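You operate a simulated robot arm through the tools that you are given. There is no shell and no other tool.

Carry out the task below with a simulated robot arm. There is one attempt and no reset: what you move stays moved.

JOB
Take the blue lamp and put it on the top of the left hood. Then take the round bulb from the top of the window bench and leave it on top of the wide grey housing. Then open the grey stand drawer. The order counts. Set down upright: blue lamp, round bulb.
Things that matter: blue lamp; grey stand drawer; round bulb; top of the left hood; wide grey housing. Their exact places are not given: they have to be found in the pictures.

Only the result counts: the job must be done as asked and must still hold three seconds after the hand-in. Knocking over, shifting, dropping, spilling or breaking anything else fails it.

ROBOT AND FRAMES
A 7-joint arm with a two-finger gripper on a trunk, on a base that moves. Base frame: it is fixed to the floor where the robot stands at the start and does not move with it; the origin is under the middle of the robot, x ahead of it, y to its left, z up. Units: m, rad, N and s.
With the tool pointing down near the work surface it reaches from about 0.32 to 0.76 m from the robot's upright axis, wherever it stands. Its first joint turns from -2.897 to 2.897 rad. Places, roughly: blue lamp [0.5, 3, 0.75]; grey stand drawer [1.3, 2.7, 0.6]; round bulb [-0.25, 3.5, 0.75]; top of the left hood [0.6, -1.4, 1.2]; wide grey housing [-0.25, 3.25, 0.75]. Payload 1.71 kg.
The TCP is the grasp point between the finger pads, 0.02 m short of the fingertips. In the tool frame z runs along the fingers and y along their closing line. The gripper opens to 0.096 m; its body begins 0.113 m behind the TCP.
Orientation is told as [roll, pitch, yaw] about the base's x, y, z axes, in that order, counted from this pose: with the fingers straight down and closing along the base's y, the tool's x points along the base's -x, its y along +y and its z along -z.

CONTROLS
- The arm moves only by the tool play_rows. Its argument "series" is a list of rows, each a list of 7 numbers: the closure, from 0 (fully open) to 1 (shut), then the shift along the tool's x, y, z in units of 300 mm (1.0 is 300 mm), then the turn, a rotation vector about the tool's x, y, z in units of 120 degrees (1.0 is 120 degrees). In form: [[gripper, x, y, z, wx, wy, wz], ...]. A call has 1 to 20 rows; each row is the pose to reach, as a shift and turn from the pose commanded when the call began, along the tool's axes at that moment. A call with a number of a shift or a turn outside -1 to 1 is refused whole. A row lasts 0.2 s, in which the tool goes at most 0.05 m and 0.15 rad; a call with a longer step from one row to the next is refused whole, and so is a gripper value outside its range. Where a pose cannot be reached the arm comes as near as it can. A force on the tool above 40 N (or 10 N above the force at the start of the call, whichever is more), or a blocked arm, ends the call early, and 0.2 s more pass. The fingers move at their own pace (about 0.153 m/s each) and stop on an object; they squeeze with about 28 N. The grip force told is the motor's: it shows also when the fingers shut on nothing. Time passes only in rows, and 0.2 s behind the last, so rows that repeat a pose let the fingers close. The reply holds the time, the measured pose of the TCP, the force on the tool along the base axes, the opening and the grip force, in the units named above and with some noise, with the torque about the TCP (base axes, N m) and any sound that the robot's microphone picked up.
- Cameras (640 x 400 px; columns grow to the right, rows downward): "scene" is now at [0.0495, 0.1476, 1.5995]; the picture's right is [-0.10, -1.00, 0.00], its down [-0.55, 0.05, -0.84] and it looks along [0.83, -0.08, -0.55] (base axes); focal length 248 px, centre (320, 200). "wrist" rides on the gripper at [0.066, 0.014, -0.145] in the tool frame; the picture's right is [-0.21, 0.98, 0.00], its down [-0.88, -0.18, -0.45] and it looks along [-0.44, -0.09, 0.90] (tool axes); focal length 275 px, centre (320, 200).
- get_image(camera): a new picture of that camera. The clock stands still meanwhile.
- raise_lower(by): moves the trunk up (or, below 0, down) by that many m; the arm and the scene camera ride with it, the base frame stays. It gives what a move gives, with no picture.
- steer(legs): drives the robot by 1 to 6 legs, each [ahead, turn to the left] in m and rad, along the robot's own axes; the way and the turn of a leg run together, so that a leg with both is an arc; at most 1.5 m and 3.142 rad a leg. The arm and the cameras ride along, it lands a little off, and it stops where it bumps. It gives what a move gives.
- pan_tilt(pan, tilt): turns the head with the scene camera to pan (to the left, within 2.705 rad either way) and tilt (down, from -0.506 to 1.204), counted from straight ahead of the robot. It gives what a move gives.
- point_at(camera, pixels): for up to 12 pixels [column, row] of the newest picture of that camera ("zoom" is the newest enlarged one), the place [x, y, z] in the base frame of the surface seen there, good to about 0.002 m, but the place of the scene camera against the robot may be out by one fixed shift of up to 0.012 m in any direction. The clock stands still meanwhile.
- zoom(camera, box): a new picture of the part [left, top, right, bottom] of that camera's present view, enlarged. The clock stands still meanwhile.
- finish_job(): hands the job in; it is judged then, once.

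Open the gripper and draw the arm clear of the work before you hand the job in, unless the task says otherwise.

The tools are called after "Call:" as a command line: name --pt "numbers of a row" for each row, then --argument value for the rest, lists and objects as JSON in quotes. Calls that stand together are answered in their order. play_rows: Moves the arm, as the interface text tells. Its arguments: {"type":"object","properties":{"series":{"type":"array","items":{"type":"array","items":{"type":"number"}}}},"required":["series"]} The other tools are called the same way: raise_lower (by) moves the trunk up or down; steer (legs) drives the base; pan_tilt (pan, tilt) turns the head that bears the scene camera; get_image (camera) takes a picture; point_at (camera, pixels) gives the place of the surface under pixels of a picture; zoom (camera, box) takes an enlarged picture of a part of a camera's view; finish_job () hands the job in.

At the start:

```text
clock: 0.0
tcp_pos: [0.5648, -0.1099, 1.0112]
tool_rot: [-0.001, 0.003, 0.002]
wrist_force: [-0.4, -0.7, 0.2]
ft_torque: [0.02, 0.0, 0.02]
width: 0.0959
grip_force: 0.0
trunk travel left (down, up): [-0.175, 0.211]
robot x, y, heading: [-0.0039, -0.0043, 0.002]
head pan, tilt (commanded): [-0.096, 0.565]
```

scene: 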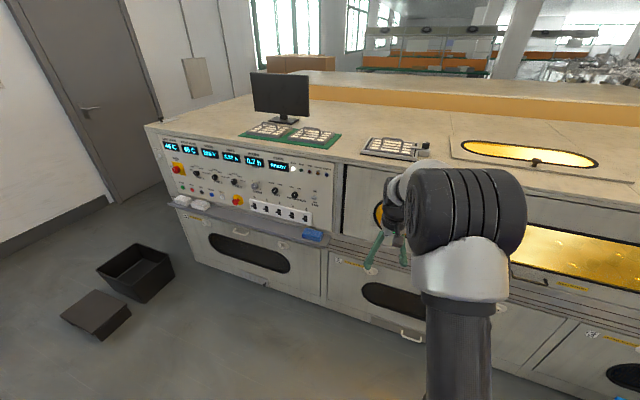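
wrist: 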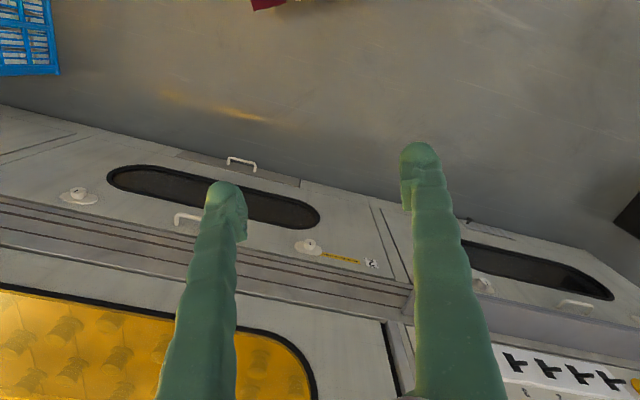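

The robot stands in front of a long bench with hoods. I'll first look around with the head camera to find the places named.

Call:
pan_tilt --pan 1.3 --tilt 0.35

Call:
get_image --camera "scene"

Call:
pan_tilt --pan -1.2 --tilt 0.35

Call:
get_image --camera "scene"

Call:
pan_tilt --pan 2.4 --tilt 0.35

Call:
get_image --camera "scene"

Call:
pan_tilt --pan -2.4 --tilt 0.35

Call:
get_image --camera "scene"

```text
clock: 1.5
tcp_pos: [0.5487, -0.1107, 1.0196]
tool_rot: [0.001, -0.014, 0.003]
wrist_force: [-0.7, -0.2, 0.1]
ft_torque: [0.01, 0.03, 0.0]
width: 0.0959
grip_force: 0.1
trunk travel left (down, up): [-0.175, 0.211]
robot x, y, heading: [-0.006, 0.001, 0.003]
head pan, tilt (commanded): [1.3, 0.351]
```

```text
taken
```

scene: 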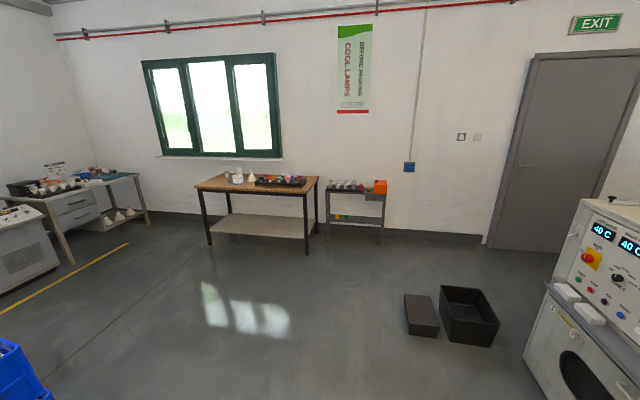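

```text
clock: 3.8
tcp_pos: [0.5486, -0.1117, 1.0193]
tool_rot: [-0.001, -0.015, 0.002]
wrist_force: [-1.2, -0.6, -0.9]
ft_torque: [0.02, -0.01, -0.05]
width: 0.0961
grip_force: 0.0
trunk travel left (down, up): [-0.175, 0.211]
robot x, y, heading: [-0.0032, -0.0064, 0.001]
head pan, tilt (commanded): [-1.201, 0.351]
```

```text
taken
```

scene: 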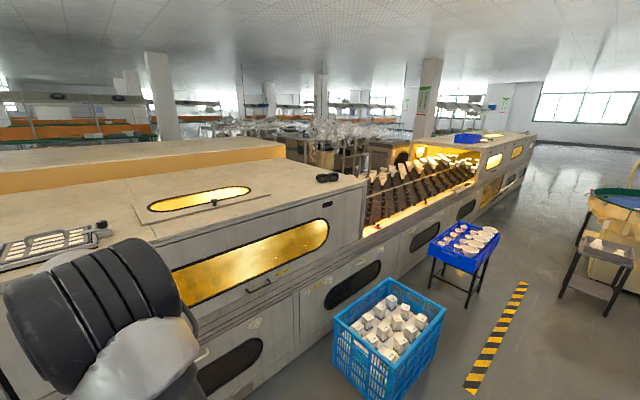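

```text
clock: 6.8
tcp_pos: [0.55, -0.1122, 1.0193]
tool_rot: [0.0, -0.014, 0.002]
wrist_force: [-0.3, -0.1, 0.3]
ft_torque: [-0.02, 0.02, 0.02]
width: 0.0963
grip_force: 0.0
trunk travel left (down, up): [-0.175, 0.211]
robot x, y, heading: [-0.0021, -0.0045, -0.002]
head pan, tilt (commanded): [2.4, 0.351]
```

```text
taken
```

scene: 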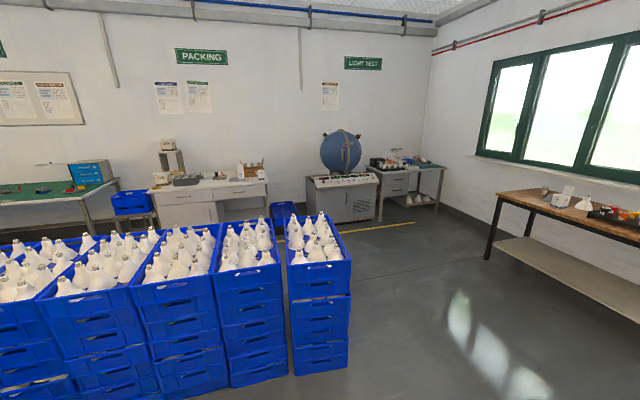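

```text
clock: 10.6
tcp_pos: [0.5501, -0.1104, 1.0201]
tool_rot: [-0.001, -0.014, 0.003]
wrist_force: [0.1, 0.5, -0.5]
ft_torque: [0.03, -0.02, -0.03]
width: 0.096
grip_force: 0.1
trunk travel left (down, up): [-0.175, 0.211]
robot x, y, heading: [-0.0026, -0.0052, 0.002]
head pan, tilt (commanded): [-2.4, 0.351]
```

```text
taken
```

scene: 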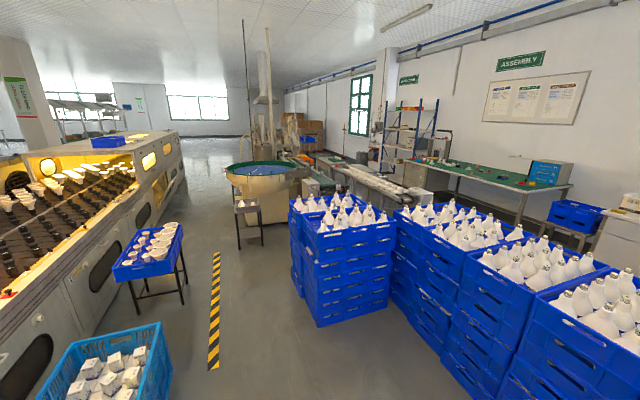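

The wooden bench below the window is at (255,185) in the left view and the grey stand at (355,200). I'll turn back to it and zoom in.

Call:
pan_tilt --pan 1.4 --tilt 0.35

Call:
get_image --camera "scene"

Call:
zoom --camera "scene" --box '[200, 140, 360, 240]'

Call:
zoom --camera "scene" --box '[320, 150, 460, 250]'

```text
clock: 13.7
tcp_pos: [0.5495, -0.1109, 1.0198]
tool_rot: [0.0, -0.013, 0.001]
wrist_force: [0.5, -0.7, -0.4]
ft_torque: [0.02, 0.0, 0.01]
width: 0.0961
grip_force: 0.0
trunk travel left (down, up): [-0.175, 0.211]
robot x, y, heading: [0.0018, -0.0064, 0.002]
head pan, tilt (commanded): [1.4, 0.351]
```

```text
taken
```

scene: 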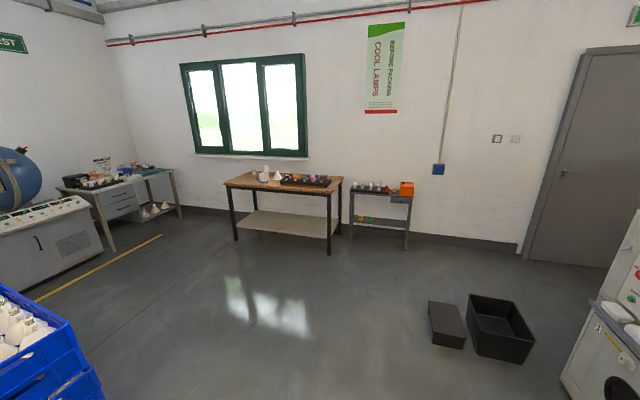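

```text
4.00 times, centred on (280, 190) of scene
```

zoom: 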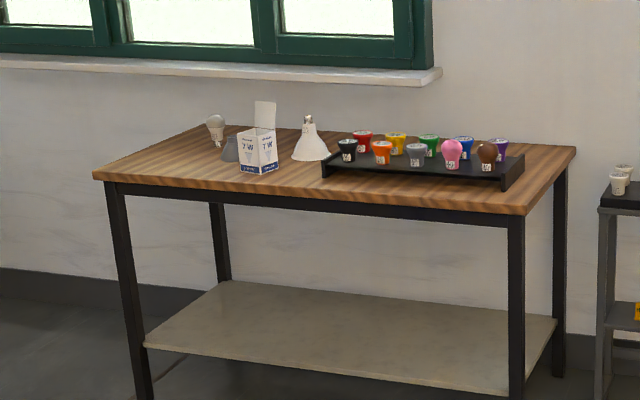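

```text
4.00 times, centred on (390, 200) of scene
```

zoom: 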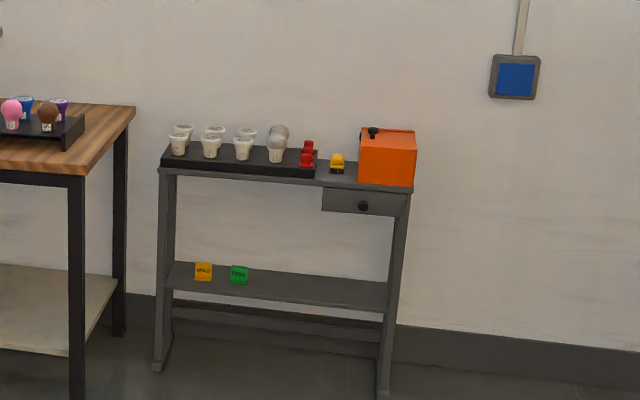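

I can see the blue lamp on the black tray and a round bulb at the left back of the window bench. I'll get the rough places from the present scene picture.

Call:
point_at --camera "scene" --pixels '[[226, 184], [328, 192], [343, 178], [352, 190], [412, 197], [405, 201], [255, 173], [262, 178], [316, 178], [240, 240]]'

Call:
zoom --camera "scene" --box '[240, 160, 304, 200]'

```text
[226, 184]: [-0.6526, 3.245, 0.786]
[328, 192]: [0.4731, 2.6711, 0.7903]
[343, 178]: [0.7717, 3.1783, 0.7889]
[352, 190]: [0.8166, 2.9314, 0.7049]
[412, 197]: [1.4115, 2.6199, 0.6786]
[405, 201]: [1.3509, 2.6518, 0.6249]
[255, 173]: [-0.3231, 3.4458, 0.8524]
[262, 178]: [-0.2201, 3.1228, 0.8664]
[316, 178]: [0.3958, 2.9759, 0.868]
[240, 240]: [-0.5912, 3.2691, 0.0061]
```

```text
10.00 times, centred on (272, 180) of scene
```

zoom: 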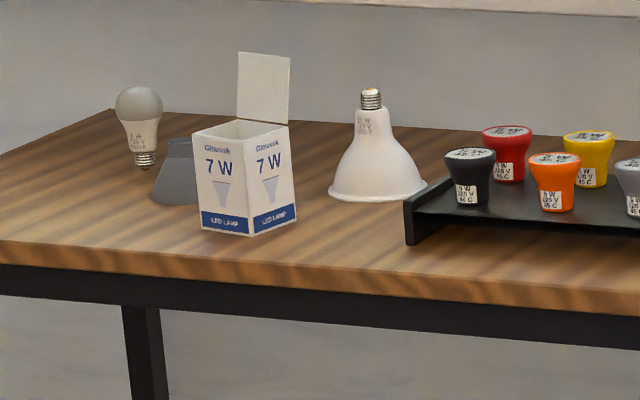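

The round bulb stands cap-down, the grey housing is a truncated cone partly hidden behind the 7 W carton. Now I'll look at the hood side to find "top of the left hood".

Call:
pan_tilt --pan -1.1 --tilt 0.45

Call:
get_image --camera "scene"

Call:
zoom --camera "scene" --box '[100, 60, 420, 260]'

```text
clock: 16.0
tcp_pos: [0.5489, -0.1105, 1.0179]
tool_rot: [0.001, -0.012, 0.002]
wrist_force: [0.2, -0.1, -0.4]
ft_torque: [0.03, 0.02, 0.02]
width: 0.0961
grip_force: 0.0
trunk travel left (down, up): [-0.175, 0.211]
robot x, y, heading: [0.0, -0.0036, 0.002]
head pan, tilt (commanded): [-1.1, 0.45]
```

```text
taken
```

scene: 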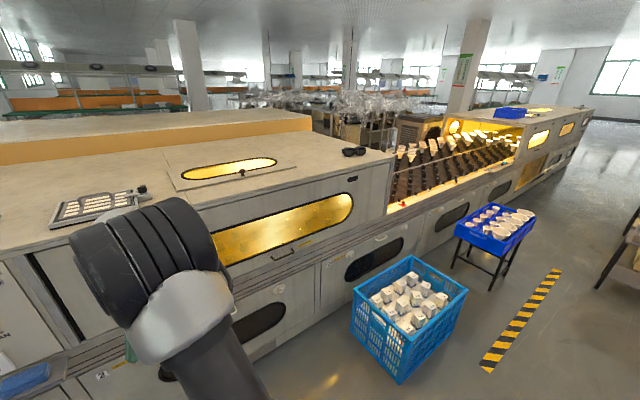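

```text
2.00 times, centred on (260, 160) of scene
```

zoom: 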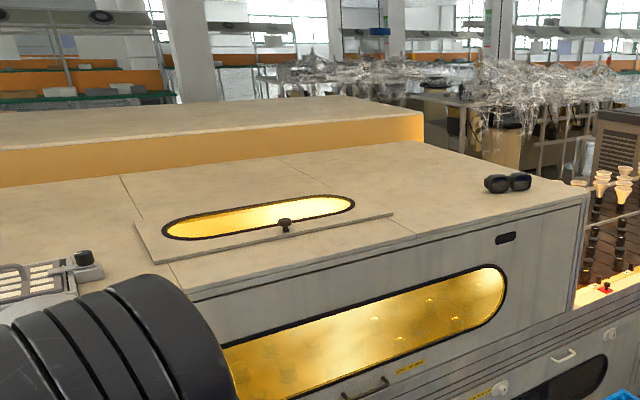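

Call:
point_at --camera "scene" --pixels '[[185, 195], [296, 166], [320, 165], [385, 160], [353, 152], [240, 172], [200, 205], [300, 180], [330, 140], [160, 155], [410, 320], [430, 380]]'

```text
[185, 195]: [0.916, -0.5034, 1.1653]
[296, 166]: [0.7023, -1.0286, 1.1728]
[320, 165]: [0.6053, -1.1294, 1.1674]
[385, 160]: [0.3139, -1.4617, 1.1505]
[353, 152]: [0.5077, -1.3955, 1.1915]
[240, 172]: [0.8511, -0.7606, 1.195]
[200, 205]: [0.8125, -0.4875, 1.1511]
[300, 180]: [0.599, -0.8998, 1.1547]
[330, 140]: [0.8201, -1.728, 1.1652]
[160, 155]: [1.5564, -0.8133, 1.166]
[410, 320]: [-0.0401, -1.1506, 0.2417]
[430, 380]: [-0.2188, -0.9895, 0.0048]
```

The left hood's top is at z≈1.165 with a hatch at (235,172) and sunglasses at (353,152); a blue crate stands on the floor before it at (410,320). I'll measure the crate and look down at my own base.

Call:
point_at --camera "scene" --pixels '[[354, 290], [400, 345], [466, 293], [410, 258], [400, 383], [354, 335], [455, 320], [345, 340], [480, 300], [500, 280], [330, 395], [380, 245]]'

Call:
pan_tilt --pan -1.1 --tilt 1.2

Call:
get_image --camera "scene"

```text
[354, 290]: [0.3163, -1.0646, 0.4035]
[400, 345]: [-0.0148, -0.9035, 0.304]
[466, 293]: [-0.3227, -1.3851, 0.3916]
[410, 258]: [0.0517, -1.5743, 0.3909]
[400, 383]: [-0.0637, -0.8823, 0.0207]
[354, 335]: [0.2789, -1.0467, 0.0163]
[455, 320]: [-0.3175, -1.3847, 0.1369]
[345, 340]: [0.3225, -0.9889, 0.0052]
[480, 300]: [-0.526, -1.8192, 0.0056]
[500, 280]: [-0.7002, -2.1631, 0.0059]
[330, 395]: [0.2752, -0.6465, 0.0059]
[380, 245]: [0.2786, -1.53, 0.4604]
```

```text
clock: 17.1
tcp_pos: [0.5495, -0.1106, 1.0193]
tool_rot: [0.001, -0.014, 0.002]
wrist_force: [-0.1, 0.6, -0.6]
ft_torque: [0.0, -0.05, -0.01]
width: 0.0958
grip_force: 0.0
trunk travel left (down, up): [-0.175, 0.211]
robot x, y, heading: [-0.0007, -0.0057, -0.002]
head pan, tilt (commanded): [-1.1, 1.201]
```

```text
taken
```

scene: 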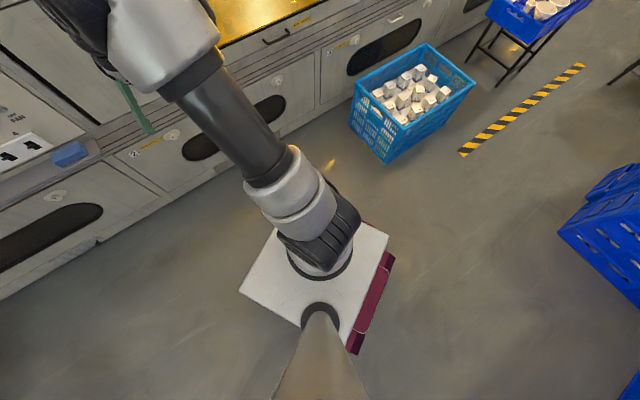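

My base's top plate spans pixels (240,290)-(395,240). I'll measure its extents and the cabinet's foot line.

Call:
point_at --camera "scene" --pixels '[[242, 290], [275, 232], [388, 236], [350, 335], [394, 255], [358, 350], [320, 270], [100, 240], [262, 150], [340, 112], [60, 262], [330, 310]]'

```text
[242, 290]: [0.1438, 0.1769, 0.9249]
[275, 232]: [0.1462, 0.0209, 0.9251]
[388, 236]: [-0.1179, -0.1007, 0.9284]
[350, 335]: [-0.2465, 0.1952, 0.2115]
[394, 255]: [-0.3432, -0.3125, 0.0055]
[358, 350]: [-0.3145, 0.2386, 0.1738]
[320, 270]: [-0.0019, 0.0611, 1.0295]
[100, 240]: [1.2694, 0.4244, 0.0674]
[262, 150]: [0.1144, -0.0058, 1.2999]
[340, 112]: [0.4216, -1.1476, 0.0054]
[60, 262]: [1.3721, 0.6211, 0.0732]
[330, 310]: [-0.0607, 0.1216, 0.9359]
```

The trunk plate is narrow but the red-edged base sticks out lower down. I'll look at the base from other sides to learn its footprint.

Call:
pan_tilt --pan 1.0 --tilt 1.2

Call:
get_image --camera "scene"

Call:
pan_tilt --pan 2.4 --tilt 1.2

Call:
get_image --camera "scene"

```text
clock: 19.1
tcp_pos: [0.5482, -0.1111, 1.0193]
tool_rot: [-0.001, -0.013, 0.002]
wrist_force: [-1.0, -0.5, 0.1]
ft_torque: [0.01, -0.01, 0.04]
width: 0.0959
grip_force: 0.0
trunk travel left (down, up): [-0.175, 0.211]
robot x, y, heading: [-0.0015, -0.0052, -0.003]
head pan, tilt (commanded): [1.0, 1.201]
```

```text
taken
```

scene: 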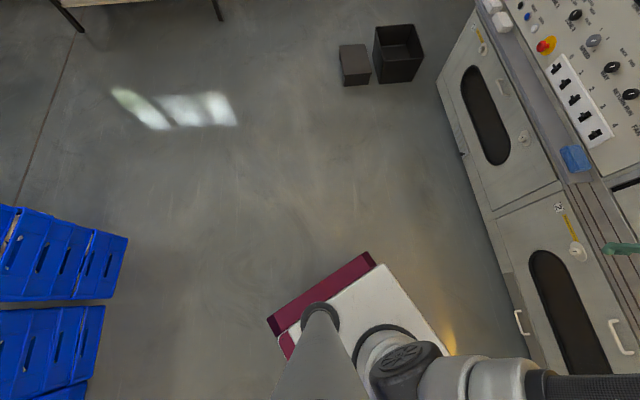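

```text
clock: 20.6
tcp_pos: [0.5495, -0.1096, 1.0197]
tool_rot: [0.0, -0.014, 0.0]
wrist_force: [-0.2, 0.2, -0.4]
ft_torque: [-0.04, -0.02, 0.01]
width: 0.0959
grip_force: 0.0
trunk travel left (down, up): [-0.175, 0.211]
robot x, y, heading: [-0.0028, -0.0031, 0.006]
head pan, tilt (commanded): [2.4, 1.201]
```

```text
taken
```

scene: 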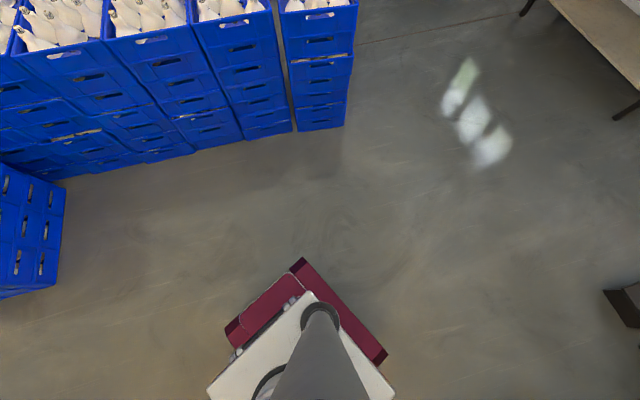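

Call:
point_at --camera "scene" --pixels '[[300, 262], [378, 355], [240, 325], [232, 338], [300, 275], [305, 258], [388, 352], [228, 325], [345, 290], [640, 295], [610, 295], [640, 325]]'

Call:
pan_tilt --pan 1.0 --tilt 1.2

Call:
get_image --camera "scene"

Call:
point_at --camera "scene" --pixels '[[370, 255], [376, 266], [270, 320], [274, 330], [340, 50], [342, 85], [372, 84], [416, 78], [422, 30], [465, 155], [80, 30], [222, 20]]'

```text
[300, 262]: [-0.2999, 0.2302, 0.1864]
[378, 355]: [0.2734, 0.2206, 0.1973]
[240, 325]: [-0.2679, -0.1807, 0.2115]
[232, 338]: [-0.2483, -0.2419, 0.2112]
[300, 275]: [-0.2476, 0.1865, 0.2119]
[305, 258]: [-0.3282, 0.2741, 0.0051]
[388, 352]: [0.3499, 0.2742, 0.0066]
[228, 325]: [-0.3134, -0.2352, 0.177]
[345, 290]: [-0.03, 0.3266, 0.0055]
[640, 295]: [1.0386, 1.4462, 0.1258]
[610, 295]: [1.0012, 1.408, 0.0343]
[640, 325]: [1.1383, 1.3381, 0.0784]
```

```text
clock: 22.2
tcp_pos: [0.549, -0.1103, 1.0198]
tool_rot: [0.0, -0.014, 0.001]
wrist_force: [0.3, 0.4, 0.8]
ft_torque: [-0.01, 0.01, -0.01]
width: 0.096
grip_force: 0.1
trunk travel left (down, up): [-0.175, 0.211]
robot x, y, heading: [0.0011, -0.0051, 0.0]
head pan, tilt (commanded): [1.0, 1.201]
```

```text
taken
```

scene: 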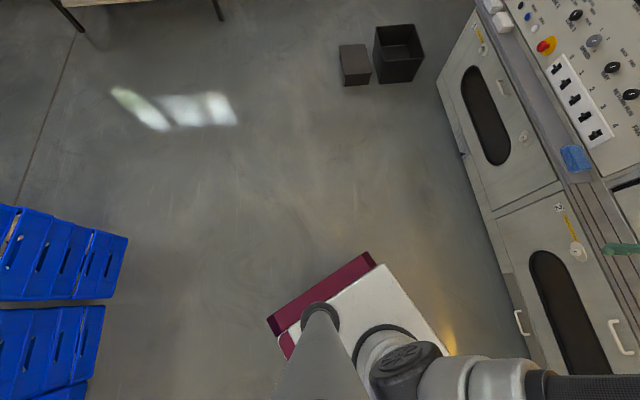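

```text
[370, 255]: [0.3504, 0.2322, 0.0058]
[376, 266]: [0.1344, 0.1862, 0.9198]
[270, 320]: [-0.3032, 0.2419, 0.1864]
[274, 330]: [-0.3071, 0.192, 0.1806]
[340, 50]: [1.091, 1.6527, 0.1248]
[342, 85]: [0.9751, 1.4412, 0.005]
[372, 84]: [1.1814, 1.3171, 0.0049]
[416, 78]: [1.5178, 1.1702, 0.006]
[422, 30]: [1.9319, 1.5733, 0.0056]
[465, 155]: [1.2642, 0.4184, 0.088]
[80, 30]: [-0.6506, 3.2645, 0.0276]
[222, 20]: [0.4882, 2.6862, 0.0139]
```

The base reaches about ±0.31 m by ±0.24 m. Before driving to the window bench I'll check where the stack of blue crates at (60,250) stands.

Call:
point_at --camera "scene" --pixels '[[127, 238], [110, 297], [105, 306], [40, 210], [150, 240], [150, 300], [85, 385]]'

```text
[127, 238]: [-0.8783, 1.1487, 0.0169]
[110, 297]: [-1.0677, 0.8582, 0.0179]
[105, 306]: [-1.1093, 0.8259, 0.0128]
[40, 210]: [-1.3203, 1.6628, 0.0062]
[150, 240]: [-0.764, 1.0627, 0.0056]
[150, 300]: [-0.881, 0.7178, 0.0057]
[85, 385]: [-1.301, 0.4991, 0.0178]
```

Path is free. I turn left and drive 1.5 m towards the bench, then face it squarely (heading about 1.10 rad).

Call:
steer --legs '[[0, 1.66], [1.5, 0], [0, -0.56]]'

Call:
pan_tilt --pan 0.0 --tilt 0.45

Call:
get_image --camera "scene"

```text
clock: 36.6
tcp_pos: [0.2067, 1.9125, 1.0197]
tool_rot: [0.001, -0.013, 1.107]
wrist_force: [1.0, 0.2, -0.3]
ft_torque: [0.03, -0.01, 0.01]
width: 0.0959
grip_force: 0.1
trunk travel left (down, up): [-0.175, 0.211]
robot x, y, heading: [-0.1356, 1.4713, 1.105]
head pan, tilt (commanded): [1.0, 1.201]
```

```text
clock: 37.9
tcp_pos: [0.2, 1.8994, 1.0279]
tool_rot: [0.001, -0.029, 1.107]
wrist_force: [0.0, 0.0, -0.7]
ft_torque: [0.0, -0.02, 0.01]
width: 0.0959
grip_force: 0.0
trunk travel left (down, up): [-0.175, 0.211]
robot x, y, heading: [-0.1373, 1.4657, 1.102]
head pan, tilt (commanded): [0.0, 0.45]
```

```text
taken
```

scene: 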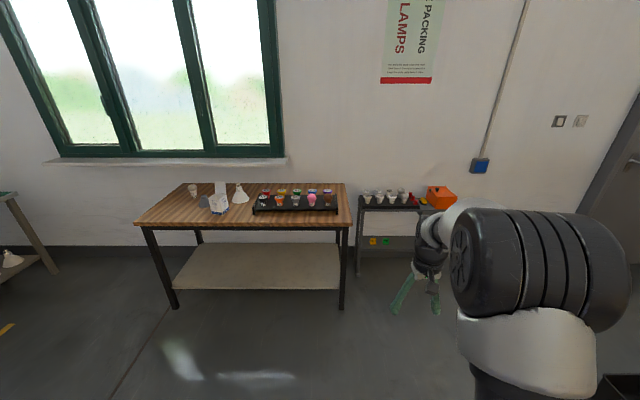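

The robot stands square to the bench. I'll zoom in on the bench top around the tray (300,198) and the box/bulb (215,200).

Call:
zoom --camera "scene" --box '[240, 170, 352, 240]'

Call:
zoom --camera "scene" --box '[170, 165, 266, 225]'

```text
5.71 times, centred on (296, 205) of scene
```

zoom: 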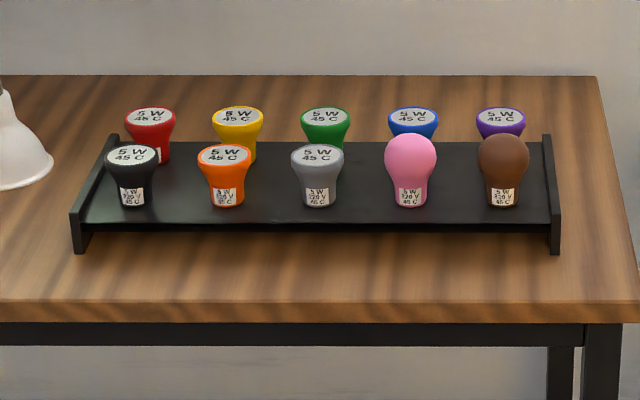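

```text
6.67 times, centred on (218, 195) of scene
```

zoom: 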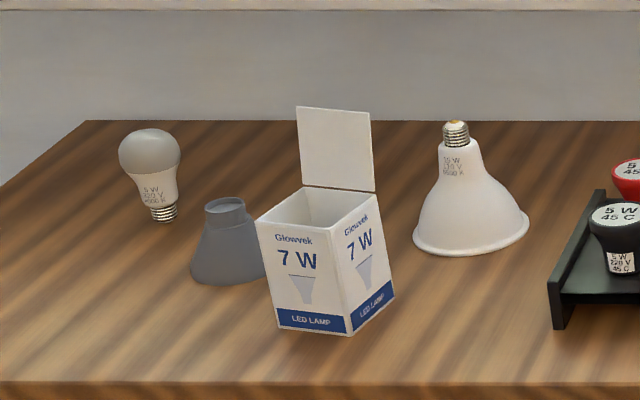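

The housing is a cone with a narrow neck at (226,207) in the zoom; the round bulb stands at (150,175). I'll get their coordinates, then the tray's.

Call:
point_at --camera "zoom" --pixels '[[150, 135], [150, 160], [160, 205], [163, 218], [226, 202], [226, 213], [206, 208], [245, 206], [228, 275], [192, 265], [298, 110], [313, 330]]'

Call:
zoom --camera "scene" --box '[240, 170, 352, 240]'

Call:
point_at --camera "zoom" --pixels '[[413, 117], [390, 122], [437, 122], [413, 108], [413, 128], [325, 117], [500, 117], [410, 150], [503, 150], [410, 205], [240, 205], [80, 250]]'

```text
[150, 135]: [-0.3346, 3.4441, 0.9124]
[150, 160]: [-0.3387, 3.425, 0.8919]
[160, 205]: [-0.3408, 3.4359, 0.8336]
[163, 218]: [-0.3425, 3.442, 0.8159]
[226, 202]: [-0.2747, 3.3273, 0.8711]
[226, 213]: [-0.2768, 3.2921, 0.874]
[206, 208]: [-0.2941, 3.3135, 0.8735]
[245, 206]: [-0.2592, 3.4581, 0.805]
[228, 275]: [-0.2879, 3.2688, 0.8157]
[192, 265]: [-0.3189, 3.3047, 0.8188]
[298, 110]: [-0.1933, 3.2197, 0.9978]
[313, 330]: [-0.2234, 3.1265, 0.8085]
```

```text
5.71 times, centred on (296, 205) of scene
```

zoom: 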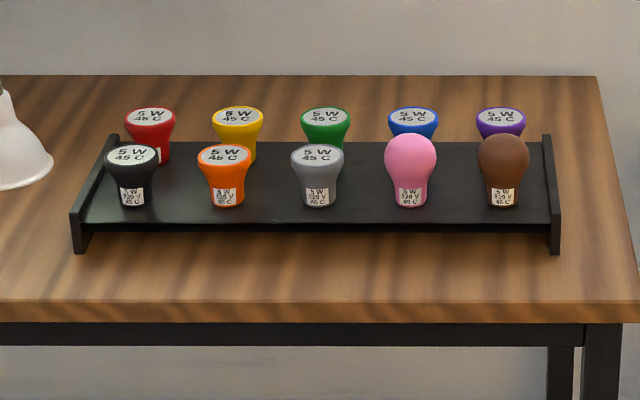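

```text
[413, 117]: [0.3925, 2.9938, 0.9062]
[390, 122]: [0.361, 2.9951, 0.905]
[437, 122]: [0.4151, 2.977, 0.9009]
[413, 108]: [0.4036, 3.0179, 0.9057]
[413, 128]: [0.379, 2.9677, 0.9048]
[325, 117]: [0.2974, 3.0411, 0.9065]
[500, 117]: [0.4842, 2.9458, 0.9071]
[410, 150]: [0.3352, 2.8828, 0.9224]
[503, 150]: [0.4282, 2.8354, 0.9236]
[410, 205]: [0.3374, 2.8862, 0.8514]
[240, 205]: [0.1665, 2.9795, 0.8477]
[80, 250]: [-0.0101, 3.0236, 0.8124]
```

The z readings rose by about 0.02 m against the earlier ones (bench 0.787 before, 0.808 now), so I'll check known floor points in this picture to see whether the readings are tilted.

Call:
get_image --camera "scene"

Call:
point_at --camera "scene" --pixels '[[100, 380], [250, 350], [300, 320], [380, 320], [250, 240], [150, 222], [330, 222], [350, 211], [345, 187], [175, 190], [280, 270], [60, 300]]'

```text
taken
```

scene: 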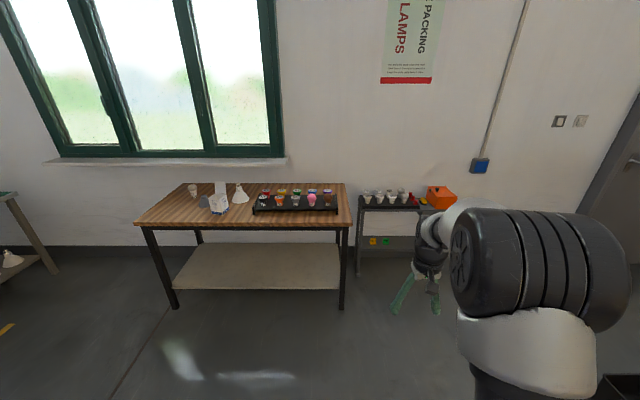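

```text
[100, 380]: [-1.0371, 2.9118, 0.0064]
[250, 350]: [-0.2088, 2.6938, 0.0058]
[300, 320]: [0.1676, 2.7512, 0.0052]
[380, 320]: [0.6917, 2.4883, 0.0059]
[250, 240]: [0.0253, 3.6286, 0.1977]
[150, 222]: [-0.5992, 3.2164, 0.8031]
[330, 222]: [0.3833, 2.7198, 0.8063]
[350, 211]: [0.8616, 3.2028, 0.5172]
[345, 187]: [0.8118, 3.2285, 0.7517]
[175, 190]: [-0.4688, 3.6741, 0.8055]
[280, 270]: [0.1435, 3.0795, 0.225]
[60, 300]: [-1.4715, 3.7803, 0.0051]
```

Floor reads 0.0055 everywhere, so the bench top is really at about z≈0.80 and the blue lamp's top disc at about (0.39, 2.99, 0.90). I drive ahead 0.94 m, leaving clearance to the bench edge, with the arm above the lamps (fingertips z≈1.0).

Call:
steer --legs '[[0.93, 0]]'

Call:
pan_tilt --pan 0.3 --tilt 0.75

Call:
get_image --camera "scene"

Call:
get_image --camera "wrist"

```text
clock: 43.1
tcp_pos: [0.6009, 2.7364, 1.0276]
tool_rot: [0.0, -0.031, 1.126]
wrist_force: [0.6, 1.2, -0.9]
ft_torque: [-0.01, 0.0, 0.01]
width: 0.096
grip_force: 0.1
trunk travel left (down, up): [-0.175, 0.211]
robot x, y, heading: [0.2717, 2.3006, 1.125]
head pan, tilt (commanded): [0.0, 0.45]
```

```text
clock: 43.9
tcp_pos: [0.5924, 2.7236, 1.0362]
tool_rot: [0.0, -0.043, 1.126]
wrist_force: [-0.2, 0.7, 0.1]
ft_torque: [-0.03, 0.03, 0.05]
width: 0.0961
grip_force: 0.0
trunk travel left (down, up): [-0.175, 0.211]
robot x, y, heading: [0.2693, 2.2993, 1.125]
head pan, tilt (commanded): [0.3, 0.75]
```

```text
taken
```

scene: 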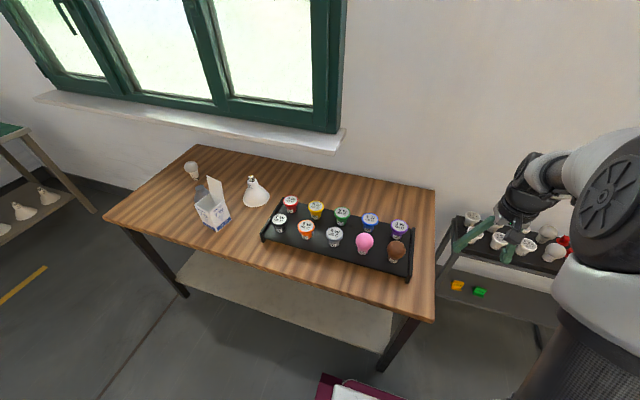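

```text
taken
```

wrist: 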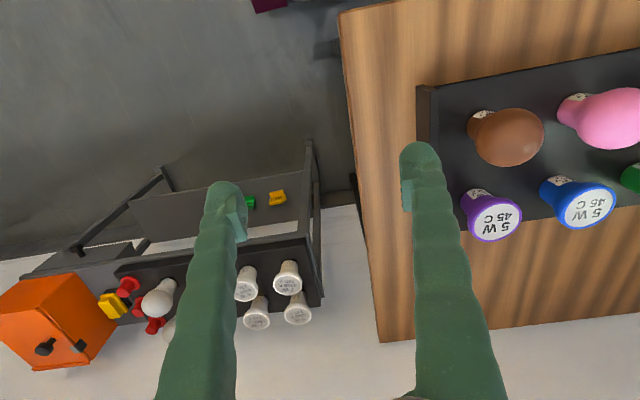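

The blue lamp's disc is at (587,206) in the wrist picture and (370,222) in the scene. I'll get both estimates to work out the scene-camera offset.

Call:
point_at --camera "wrist" --pixels '[[587, 206], [565, 208], [612, 202], [586, 190], [589, 224], [494, 217], [515, 140], [610, 115], [550, 187], [540, 210], [450, 190], [455, 320]]'

Call:
zoom --camera "scene" --box '[320, 190, 432, 260]'

Call:
point_at --camera "scene" --pixels '[[370, 218], [399, 226], [342, 211], [364, 240], [396, 248], [425, 260], [370, 330], [330, 380]]'

```text
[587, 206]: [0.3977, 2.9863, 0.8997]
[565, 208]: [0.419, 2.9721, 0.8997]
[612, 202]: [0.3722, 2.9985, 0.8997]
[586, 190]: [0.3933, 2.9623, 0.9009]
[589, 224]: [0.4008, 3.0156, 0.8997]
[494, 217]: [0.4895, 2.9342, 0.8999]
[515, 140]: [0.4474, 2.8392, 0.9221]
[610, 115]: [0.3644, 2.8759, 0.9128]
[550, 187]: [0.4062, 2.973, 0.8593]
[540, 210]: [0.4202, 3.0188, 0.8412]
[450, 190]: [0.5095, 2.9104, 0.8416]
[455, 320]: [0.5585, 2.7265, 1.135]
```

```text
5.71 times, centred on (376, 225) of scene
```

zoom: 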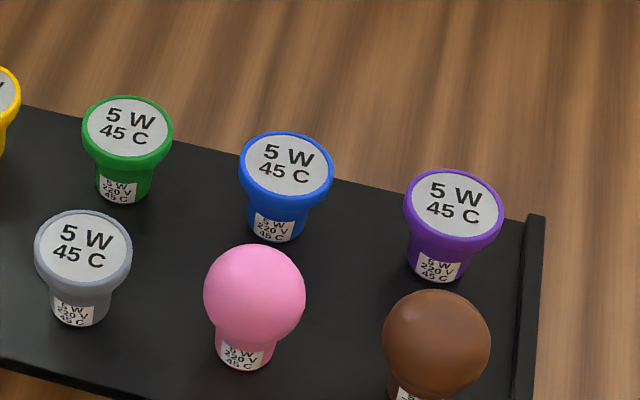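

```text
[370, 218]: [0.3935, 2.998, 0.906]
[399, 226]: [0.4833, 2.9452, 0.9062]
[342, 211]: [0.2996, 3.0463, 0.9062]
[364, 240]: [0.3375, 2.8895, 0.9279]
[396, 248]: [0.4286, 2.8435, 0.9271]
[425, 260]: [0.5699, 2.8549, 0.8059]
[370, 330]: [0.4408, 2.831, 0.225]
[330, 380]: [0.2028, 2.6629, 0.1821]
```

The wrist camera gives the blue disc at (0.396, 2.986, 0.900), the scene camera reads about (−0.003, +0.010, +0.006) off. I'll first move the arm up-level: a small test move with a null row and a 0.043 rad correction about tool y.

Call:
play_rows --pt "0 0 0 0 0 0 0" --pt "0 0 0 0 0 0.0205 0" --pt "0 0 0 0 0 0.0205 0"

```text
clock: 44.7
tcp_pos: [0.5935, 2.723, 1.0363]
tool_rot: [0.0, -0.003, 1.126]
wrist_force: [0.1, 0.5, 0.1]
ft_torque: [0.02, -0.05, 0.02]
width: 0.0958
grip_force: 0.1
trunk travel left (down, up): [-0.175, 0.211]
robot x, y, heading: [0.2695, 2.2992, 1.126]
head pan, tilt (commanded): [0.3, 0.75]
```

The tool is level now. I move over the blue lamp at the same height: 0.153 m ahead and 0.291 m left in 8 rows.

Call:
play_rows --pt "0 -0.0636 0.1214 0 0 0 0" --pt "0 -0.1272 0.2428 0 0 0 0" --pt "0 -0.1908 0.3642 0 0 0 0" --pt "0 -0.2545 0.4856 0 0 0 0" --pt "0 -0.3181 0.607 0 0 0 0" --pt "0 -0.3817 0.7285 0 0 0 0" --pt "0 -0.4453 0.85 0 0 0 0" --pt "0 -0.509 0.971 0 0 0 0" --pt "0 -0.509 0.971 0 0 0 0"

Call:
get_image --camera "wrist"

```text
clock: 46.7
tcp_pos: [0.3928, 2.9885, 1.0378]
tool_rot: [0.0, -0.002, 1.126]
wrist_force: [0.5, -0.1, -0.5]
ft_torque: [0.03, 0.01, -0.03]
width: 0.0961
grip_force: 0.0
trunk travel left (down, up): [-0.175, 0.211]
robot x, y, heading: [0.2728, 2.2999, 1.125]
head pan, tilt (commanded): [0.3, 0.75]
```

```text
taken
```

wrist: 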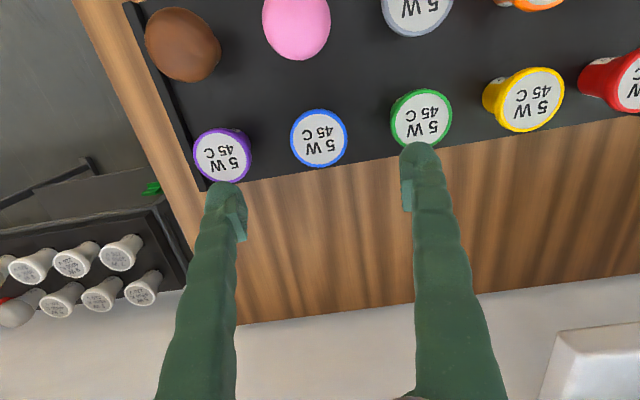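

The blue disc is at (319,138) between the fingers. I'll measure its rim precisely.

Call:
point_at --camera "wrist" --pixels '[[319, 138], [293, 138], [346, 138], [319, 112], [319, 164], [222, 157], [420, 119], [298, 28], [182, 45]]'

Call:
zoom --camera "wrist" --box '[240, 90, 400, 190]'

```text
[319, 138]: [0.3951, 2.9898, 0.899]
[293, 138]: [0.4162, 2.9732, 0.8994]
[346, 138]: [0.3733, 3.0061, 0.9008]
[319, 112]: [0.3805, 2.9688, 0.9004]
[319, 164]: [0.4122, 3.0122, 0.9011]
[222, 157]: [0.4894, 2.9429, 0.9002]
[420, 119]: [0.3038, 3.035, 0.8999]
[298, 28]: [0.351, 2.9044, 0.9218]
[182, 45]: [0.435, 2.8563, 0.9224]
```

```text
4.00 times, centred on (320, 140) of wrist
```

zoom: 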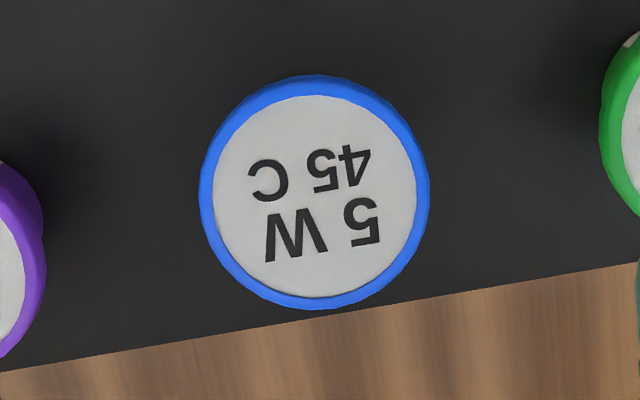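

The lamp's centre is (0.3955, 2.990), 2–3 mm from the TCP. I descend 0.149 m to the rim with the gripper part-closed to 0.08 m for clearance to its neighbours.

Call:
play_rows --pt "0.17 -0.008 -0.005 0.05 0 0 0" --pt "0.17 -0.008 -0.005 0.17 0 0 0" --pt "0.17 -0.008 -0.005 0.29 0 0 0" --pt "0.17 -0.008 -0.005 0.4 0 0 0" --pt "0.17 -0.008 -0.005 0.496 0 0 0" --pt "0.17 -0.008 -0.005 0.496 0 0 0"

Call:
get_image --camera "wrist"

```text
clock: 48.1
tcp_pos: [0.399, 2.9882, 0.8877]
tool_rot: [0.001, -0.001, 1.127]
wrist_force: [0.1, -0.2, -0.1]
ft_torque: [-0.01, 0.02, 0.0]
width: 0.0796
grip_force: 0.1
trunk travel left (down, up): [-0.175, 0.211]
robot x, y, heading: [0.2731, 2.3017, 1.121]
head pan, tilt (commanded): [0.3, 0.75]
```

```text
taken
```

wrist: 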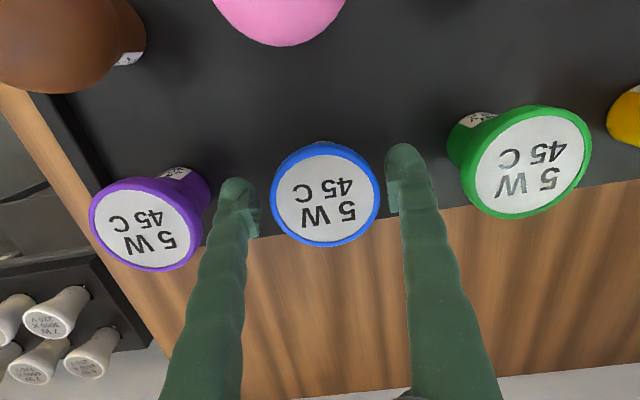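

The lamp sits centred between the pads at (325,194). I close the gripper and hold.

Call:
play_rows --pt "0.6 0 0 0 0 0 0" --pt "0.8 0 0 0 0 0 0" --pt "0.8 0 0 0 0 0 0" --pt "0.8 0 0 0 0 0 0"

```text
clock: 49.1
tcp_pos: [0.3984, 2.9884, 0.8885]
tool_rot: [-0.001, -0.002, 1.126]
wrist_force: [-0.2, -0.3, 0.0]
ft_torque: [-0.01, -0.03, 0.0]
width: 0.0629
grip_force: 28.1
trunk travel left (down, up): [-0.175, 0.211]
robot x, y, heading: [0.2725, 2.2993, 1.123]
head pan, tilt (commanded): [0.3, 0.75]
```

The grip is firm at 0.063 m and 28 N. I lift it straight up 0.17 m.

Call:
play_rows --pt "0.8 0 0 -0.05 0 0 0" --pt "0.8 0 0 -0.13 0 0 0" --pt "0.8 0 0 -0.25 0 0 0" --pt "0.8 0 0 -0.37 0 0 0" --pt "0.8 0 0 -0.48 0 0 0" --pt "0.8 0 0 -0.57 0 0 0" --pt "0.8 0 0 -0.57 0 0 0"

Call:
get_image --camera "wrist"

Call:
get_image --camera "scene"

```text
clock: 50.7
tcp_pos: [0.4, 2.9871, 1.0594]
tool_rot: [-0.001, -0.002, 1.125]
wrist_force: [0.0, -0.1, -0.5]
ft_torque: [-0.01, 0.01, -0.01]
width: 0.0628
grip_force: 27.8
trunk travel left (down, up): [-0.175, 0.211]
robot x, y, heading: [0.2726, 2.3003, 1.124]
head pan, tilt (commanded): [0.3, 0.75]
```

```text
taken
```

wrist: 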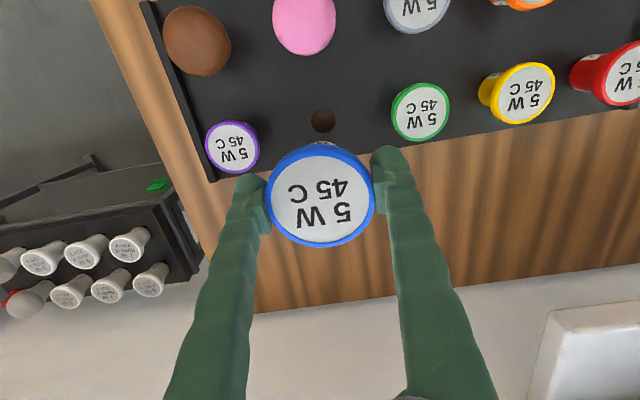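

```text
taken
```

scene: 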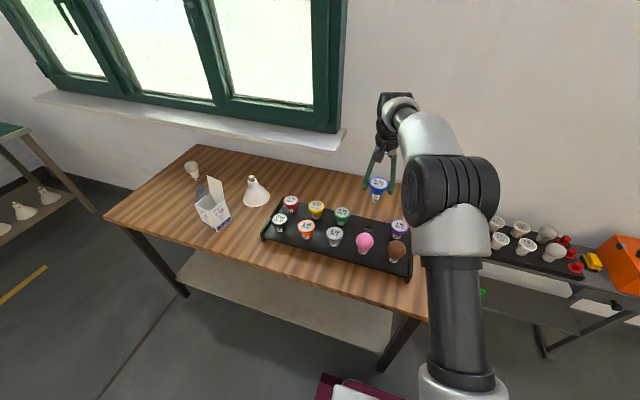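

The tray has a hole where the lamp stood, so its screw cap may reach below what was visible. I zoom in on the held lamp at (378,185).

Call:
zoom --camera "scene" --box '[346, 145, 410, 205]'

Call:
point_at --camera "zoom" --pixels '[[330, 270], [325, 320], [325, 345]]'

```text
6.67 times, centred on (378, 175) of scene
```

zoom: 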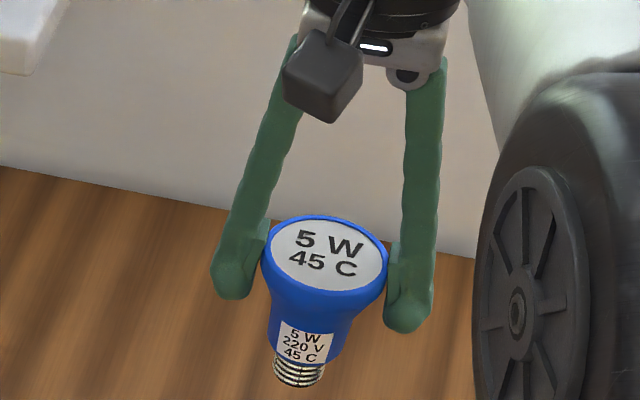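

```text
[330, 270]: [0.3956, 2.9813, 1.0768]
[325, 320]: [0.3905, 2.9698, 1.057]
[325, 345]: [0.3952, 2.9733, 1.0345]
```

The lamp has a screw cap reaching lower, down to (298,386) in the zoom. I'll measure the cap's bottom relative to the TCP.

Call:
point_at --camera "zoom" --pixels '[[298, 384], [298, 378], [298, 365], [278, 375], [320, 377], [325, 225], [325, 300], [298, 388], [305, 350], [240, 296], [405, 328]]'

Call:
zoom --camera "scene" --box '[362, 172, 394, 208]'

```text
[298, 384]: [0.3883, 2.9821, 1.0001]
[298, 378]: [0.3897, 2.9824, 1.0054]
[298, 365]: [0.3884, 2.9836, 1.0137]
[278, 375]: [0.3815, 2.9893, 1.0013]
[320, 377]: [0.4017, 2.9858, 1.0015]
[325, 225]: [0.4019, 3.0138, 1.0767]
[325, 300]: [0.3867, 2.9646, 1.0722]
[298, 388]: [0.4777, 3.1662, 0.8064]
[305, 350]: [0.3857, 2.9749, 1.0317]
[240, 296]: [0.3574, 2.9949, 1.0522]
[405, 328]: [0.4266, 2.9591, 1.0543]
```

```text
11.11 times, centred on (378, 190) of scene
```

zoom: 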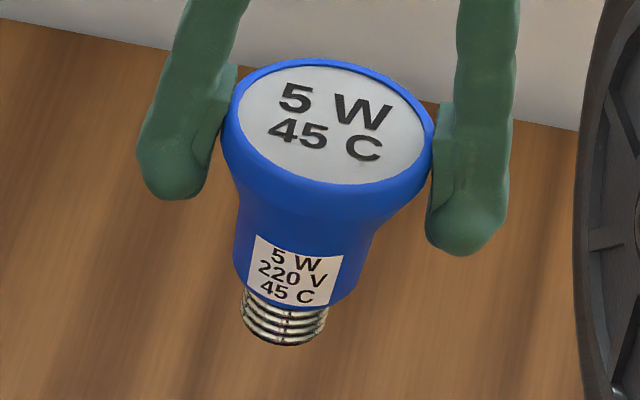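

The lamp's bottom is about 0.066 m below the TCP and it hangs upright. I raise the trunk 0.2 m for clearance, back off from the bench, then turn towards the hood.

Call:
raise_lower --by 0.2

Call:
steer --legs '[[-0.55, 0]]'

```text
clock: 52.4
tcp_pos: [0.389, 2.9665, 1.2565]
tool_rot: [0.0, -0.021, 1.126]
wrist_force: [-0.4, -0.1, -1.3]
ft_torque: [0.14, -0.02, 0.0]
width: 0.0628
grip_force: 28.0
trunk travel left (down, up): [-0.358, 0.028]
robot x, y, heading: [0.2713, 2.3023, 1.124]
head pan, tilt (commanded): [0.3, 0.75]
stopped: the arm was blocked; the commanded pose is now the measured one
```

```text
clock: 55.8
tcp_pos: [0.1586, 2.4739, 1.2515]
tool_rot: [0.0, -0.018, 1.116]
wrist_force: [-0.7, -0.8, -0.8]
ft_torque: [0.03, -0.02, -0.03]
width: 0.0627
grip_force: 28.1
trunk travel left (down, up): [-0.358, 0.028]
robot x, y, heading: [0.0281, 1.8059, 1.111]
head pan, tilt (commanded): [0.3, 0.75]
```

The trunk stopped 17 mm short with a "blocked" note, so I check the held lamp and surroundings with both cameras.

Call:
get_image --camera "wrist"

Call:
get_image --camera "scene"

```text
taken
```

wrist: 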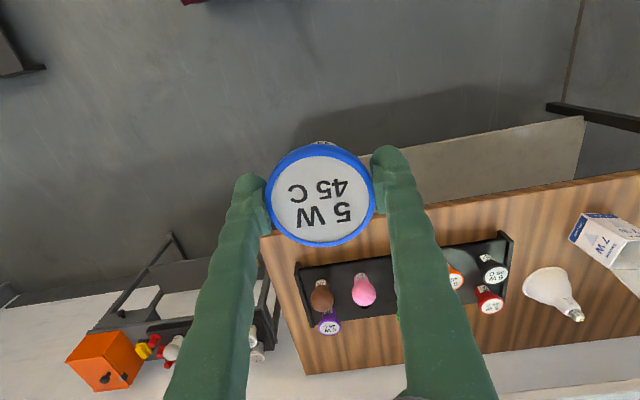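

```text
taken
```

scene: 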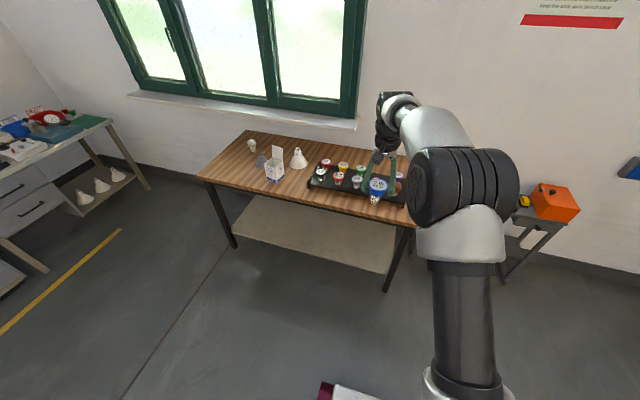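

Everything is in order: the lamp is held straight and the tray is undisturbed. I retract the arm close to the body and lift 0.1 m for the drive.

Call:
play_rows --pt "0.8 0.08 -0.07 -0.04 0 0.0086 0" --pt "0.8 0.18 -0.16 -0.09 0 0.0086 0" --pt "0.8 0.29 -0.25 -0.14 0 0.0086 0" --pt "0.8 0.4 -0.35 -0.2 0 0.0086 0" --pt "0.8 0.5 -0.44 -0.25 0 0.0086 0" --pt "0.8 0.6 -0.53 -0.3 0 0.0086 0" --pt "0.8 0.68 -0.6 -0.33 0 0.0086 0" --pt "0.8 0.68 -0.6 -0.33 0 0.0086 0"

```text
clock: 57.6
tcp_pos: [0.2178, 2.1931, 1.3527]
tool_rot: [0.0, -0.013, 1.115]
wrist_force: [-0.3, -0.5, -1.3]
ft_torque: [-0.01, 0.02, 0.0]
width: 0.0627
grip_force: 28.0
trunk travel left (down, up): [-0.358, 0.028]
robot x, y, heading: [0.0298, 1.805, 1.112]
head pan, tilt (commanded): [0.3, 0.75]
```

The arm is tucked in at z=1.35. I turn right and drive about 2.2 m to a point before the hood, then turn to face it.

Call:
steer --legs '[[0, -2.863], [1.11, 0]]'

```text
clock: 71.8
tcp_pos: [-0.2467, 0.271, 1.3538]
tool_rot: [0.0, -0.014, -1.746]
wrist_force: [0.2, -0.5, 0.1]
ft_torque: [0.0, 0.01, 0.02]
width: 0.0617
grip_force: 28.3
trunk travel left (down, up): [-0.358, 0.028]
robot x, y, heading: [-0.1723, 0.6976, -1.75]
head pan, tilt (commanded): [0.3, 0.75]
```

Good arrival. The grip width fell by 1 mm, so I check the lamp with the wrist camera before going on.

Call:
get_image --camera "wrist"

Call:
steer --legs '[[1.1, 0], [0, 1.277]]'

Call:
pan_tilt --pan -0.3 --tilt 0.6

Call:
get_image --camera "scene"

Call:
get_image --camera "wrist"

```text
taken
```

wrist: 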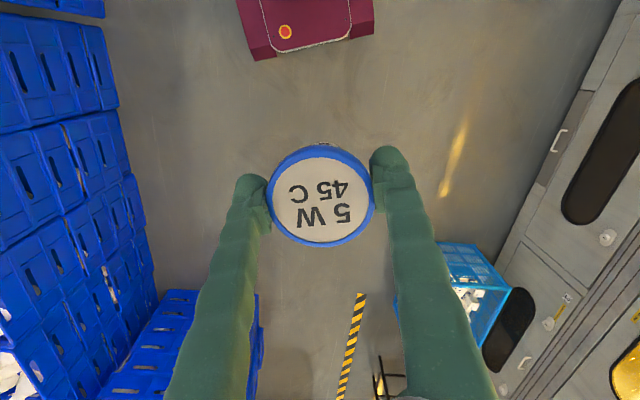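

```text
clock: 81.8
tcp_pos: [0.023, -0.5801, 1.3592]
tool_rot: [-0.001, -0.029, -0.419]
wrist_force: [0.1, 0.2, -0.7]
ft_torque: [0.01, -0.03, -0.03]
width: 0.0617
grip_force: 28.2
trunk travel left (down, up): [-0.358, 0.028]
robot x, y, heading: [-0.353, -0.4174, -0.422]
head pan, tilt (commanded): [0.3, 0.75]
```

```text
clock: 82.8
tcp_pos: [0.0044, -0.5718, 1.3656]
tool_rot: [0.0, -0.047, -0.418]
wrist_force: [0.7, 0.0, -0.2]
ft_torque: [-0.05, 0.02, -0.03]
width: 0.0616
grip_force: 27.7
trunk travel left (down, up): [-0.358, 0.028]
robot x, y, heading: [-0.3603, -0.4174, -0.426]
head pan, tilt (commanded): [-0.3, 0.6]
```

```text
taken
```

scene: 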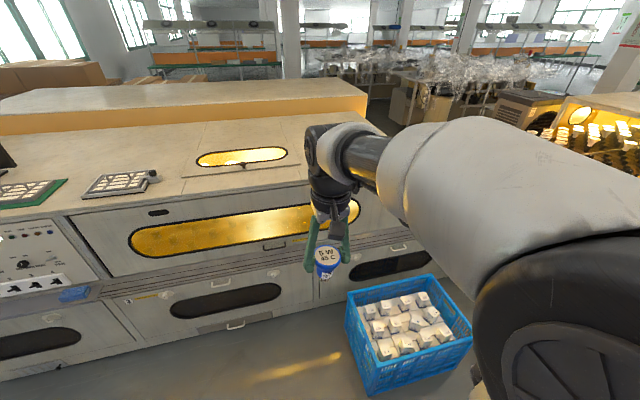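

```text
taken
```

wrist: 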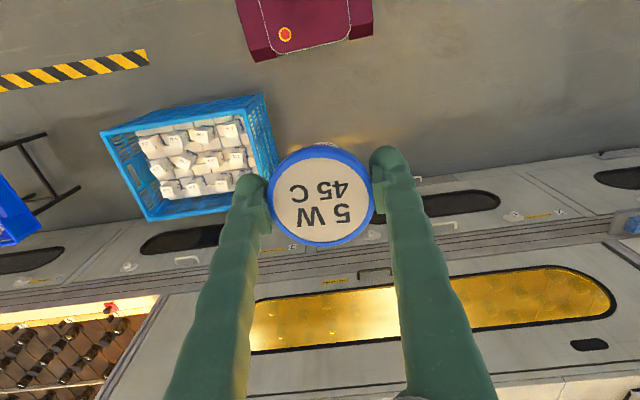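

The lamp is held well. I measure the hood's front edge, the cabinet's foot and the crate from here before driving in.

Call:
point_at --camera "scene" --pixels '[[70, 212], [250, 188], [200, 340], [310, 302], [60, 366], [347, 300], [368, 385], [470, 335], [430, 278], [345, 350], [280, 175], [190, 178]]'

Call:
point_at --camera "wrist" --pixels '[[268, 140], [280, 185], [150, 215], [100, 130], [450, 192], [520, 240], [140, 360], [60, 280], [500, 380], [590, 344]]'

```text
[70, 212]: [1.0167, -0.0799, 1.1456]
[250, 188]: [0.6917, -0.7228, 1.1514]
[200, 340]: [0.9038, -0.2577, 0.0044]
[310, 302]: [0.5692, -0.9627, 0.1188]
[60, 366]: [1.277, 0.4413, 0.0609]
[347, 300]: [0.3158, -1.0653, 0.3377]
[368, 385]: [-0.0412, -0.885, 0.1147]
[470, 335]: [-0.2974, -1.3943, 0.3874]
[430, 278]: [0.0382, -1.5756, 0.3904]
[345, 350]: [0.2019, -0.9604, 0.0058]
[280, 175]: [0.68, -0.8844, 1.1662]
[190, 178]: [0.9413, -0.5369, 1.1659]
```

```text
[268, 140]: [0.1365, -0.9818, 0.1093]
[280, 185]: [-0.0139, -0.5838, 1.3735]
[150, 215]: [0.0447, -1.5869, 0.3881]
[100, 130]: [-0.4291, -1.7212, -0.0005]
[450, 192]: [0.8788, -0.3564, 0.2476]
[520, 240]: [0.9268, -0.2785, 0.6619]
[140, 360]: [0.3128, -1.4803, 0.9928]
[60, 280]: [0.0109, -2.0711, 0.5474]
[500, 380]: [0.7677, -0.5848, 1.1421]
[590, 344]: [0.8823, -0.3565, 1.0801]
```

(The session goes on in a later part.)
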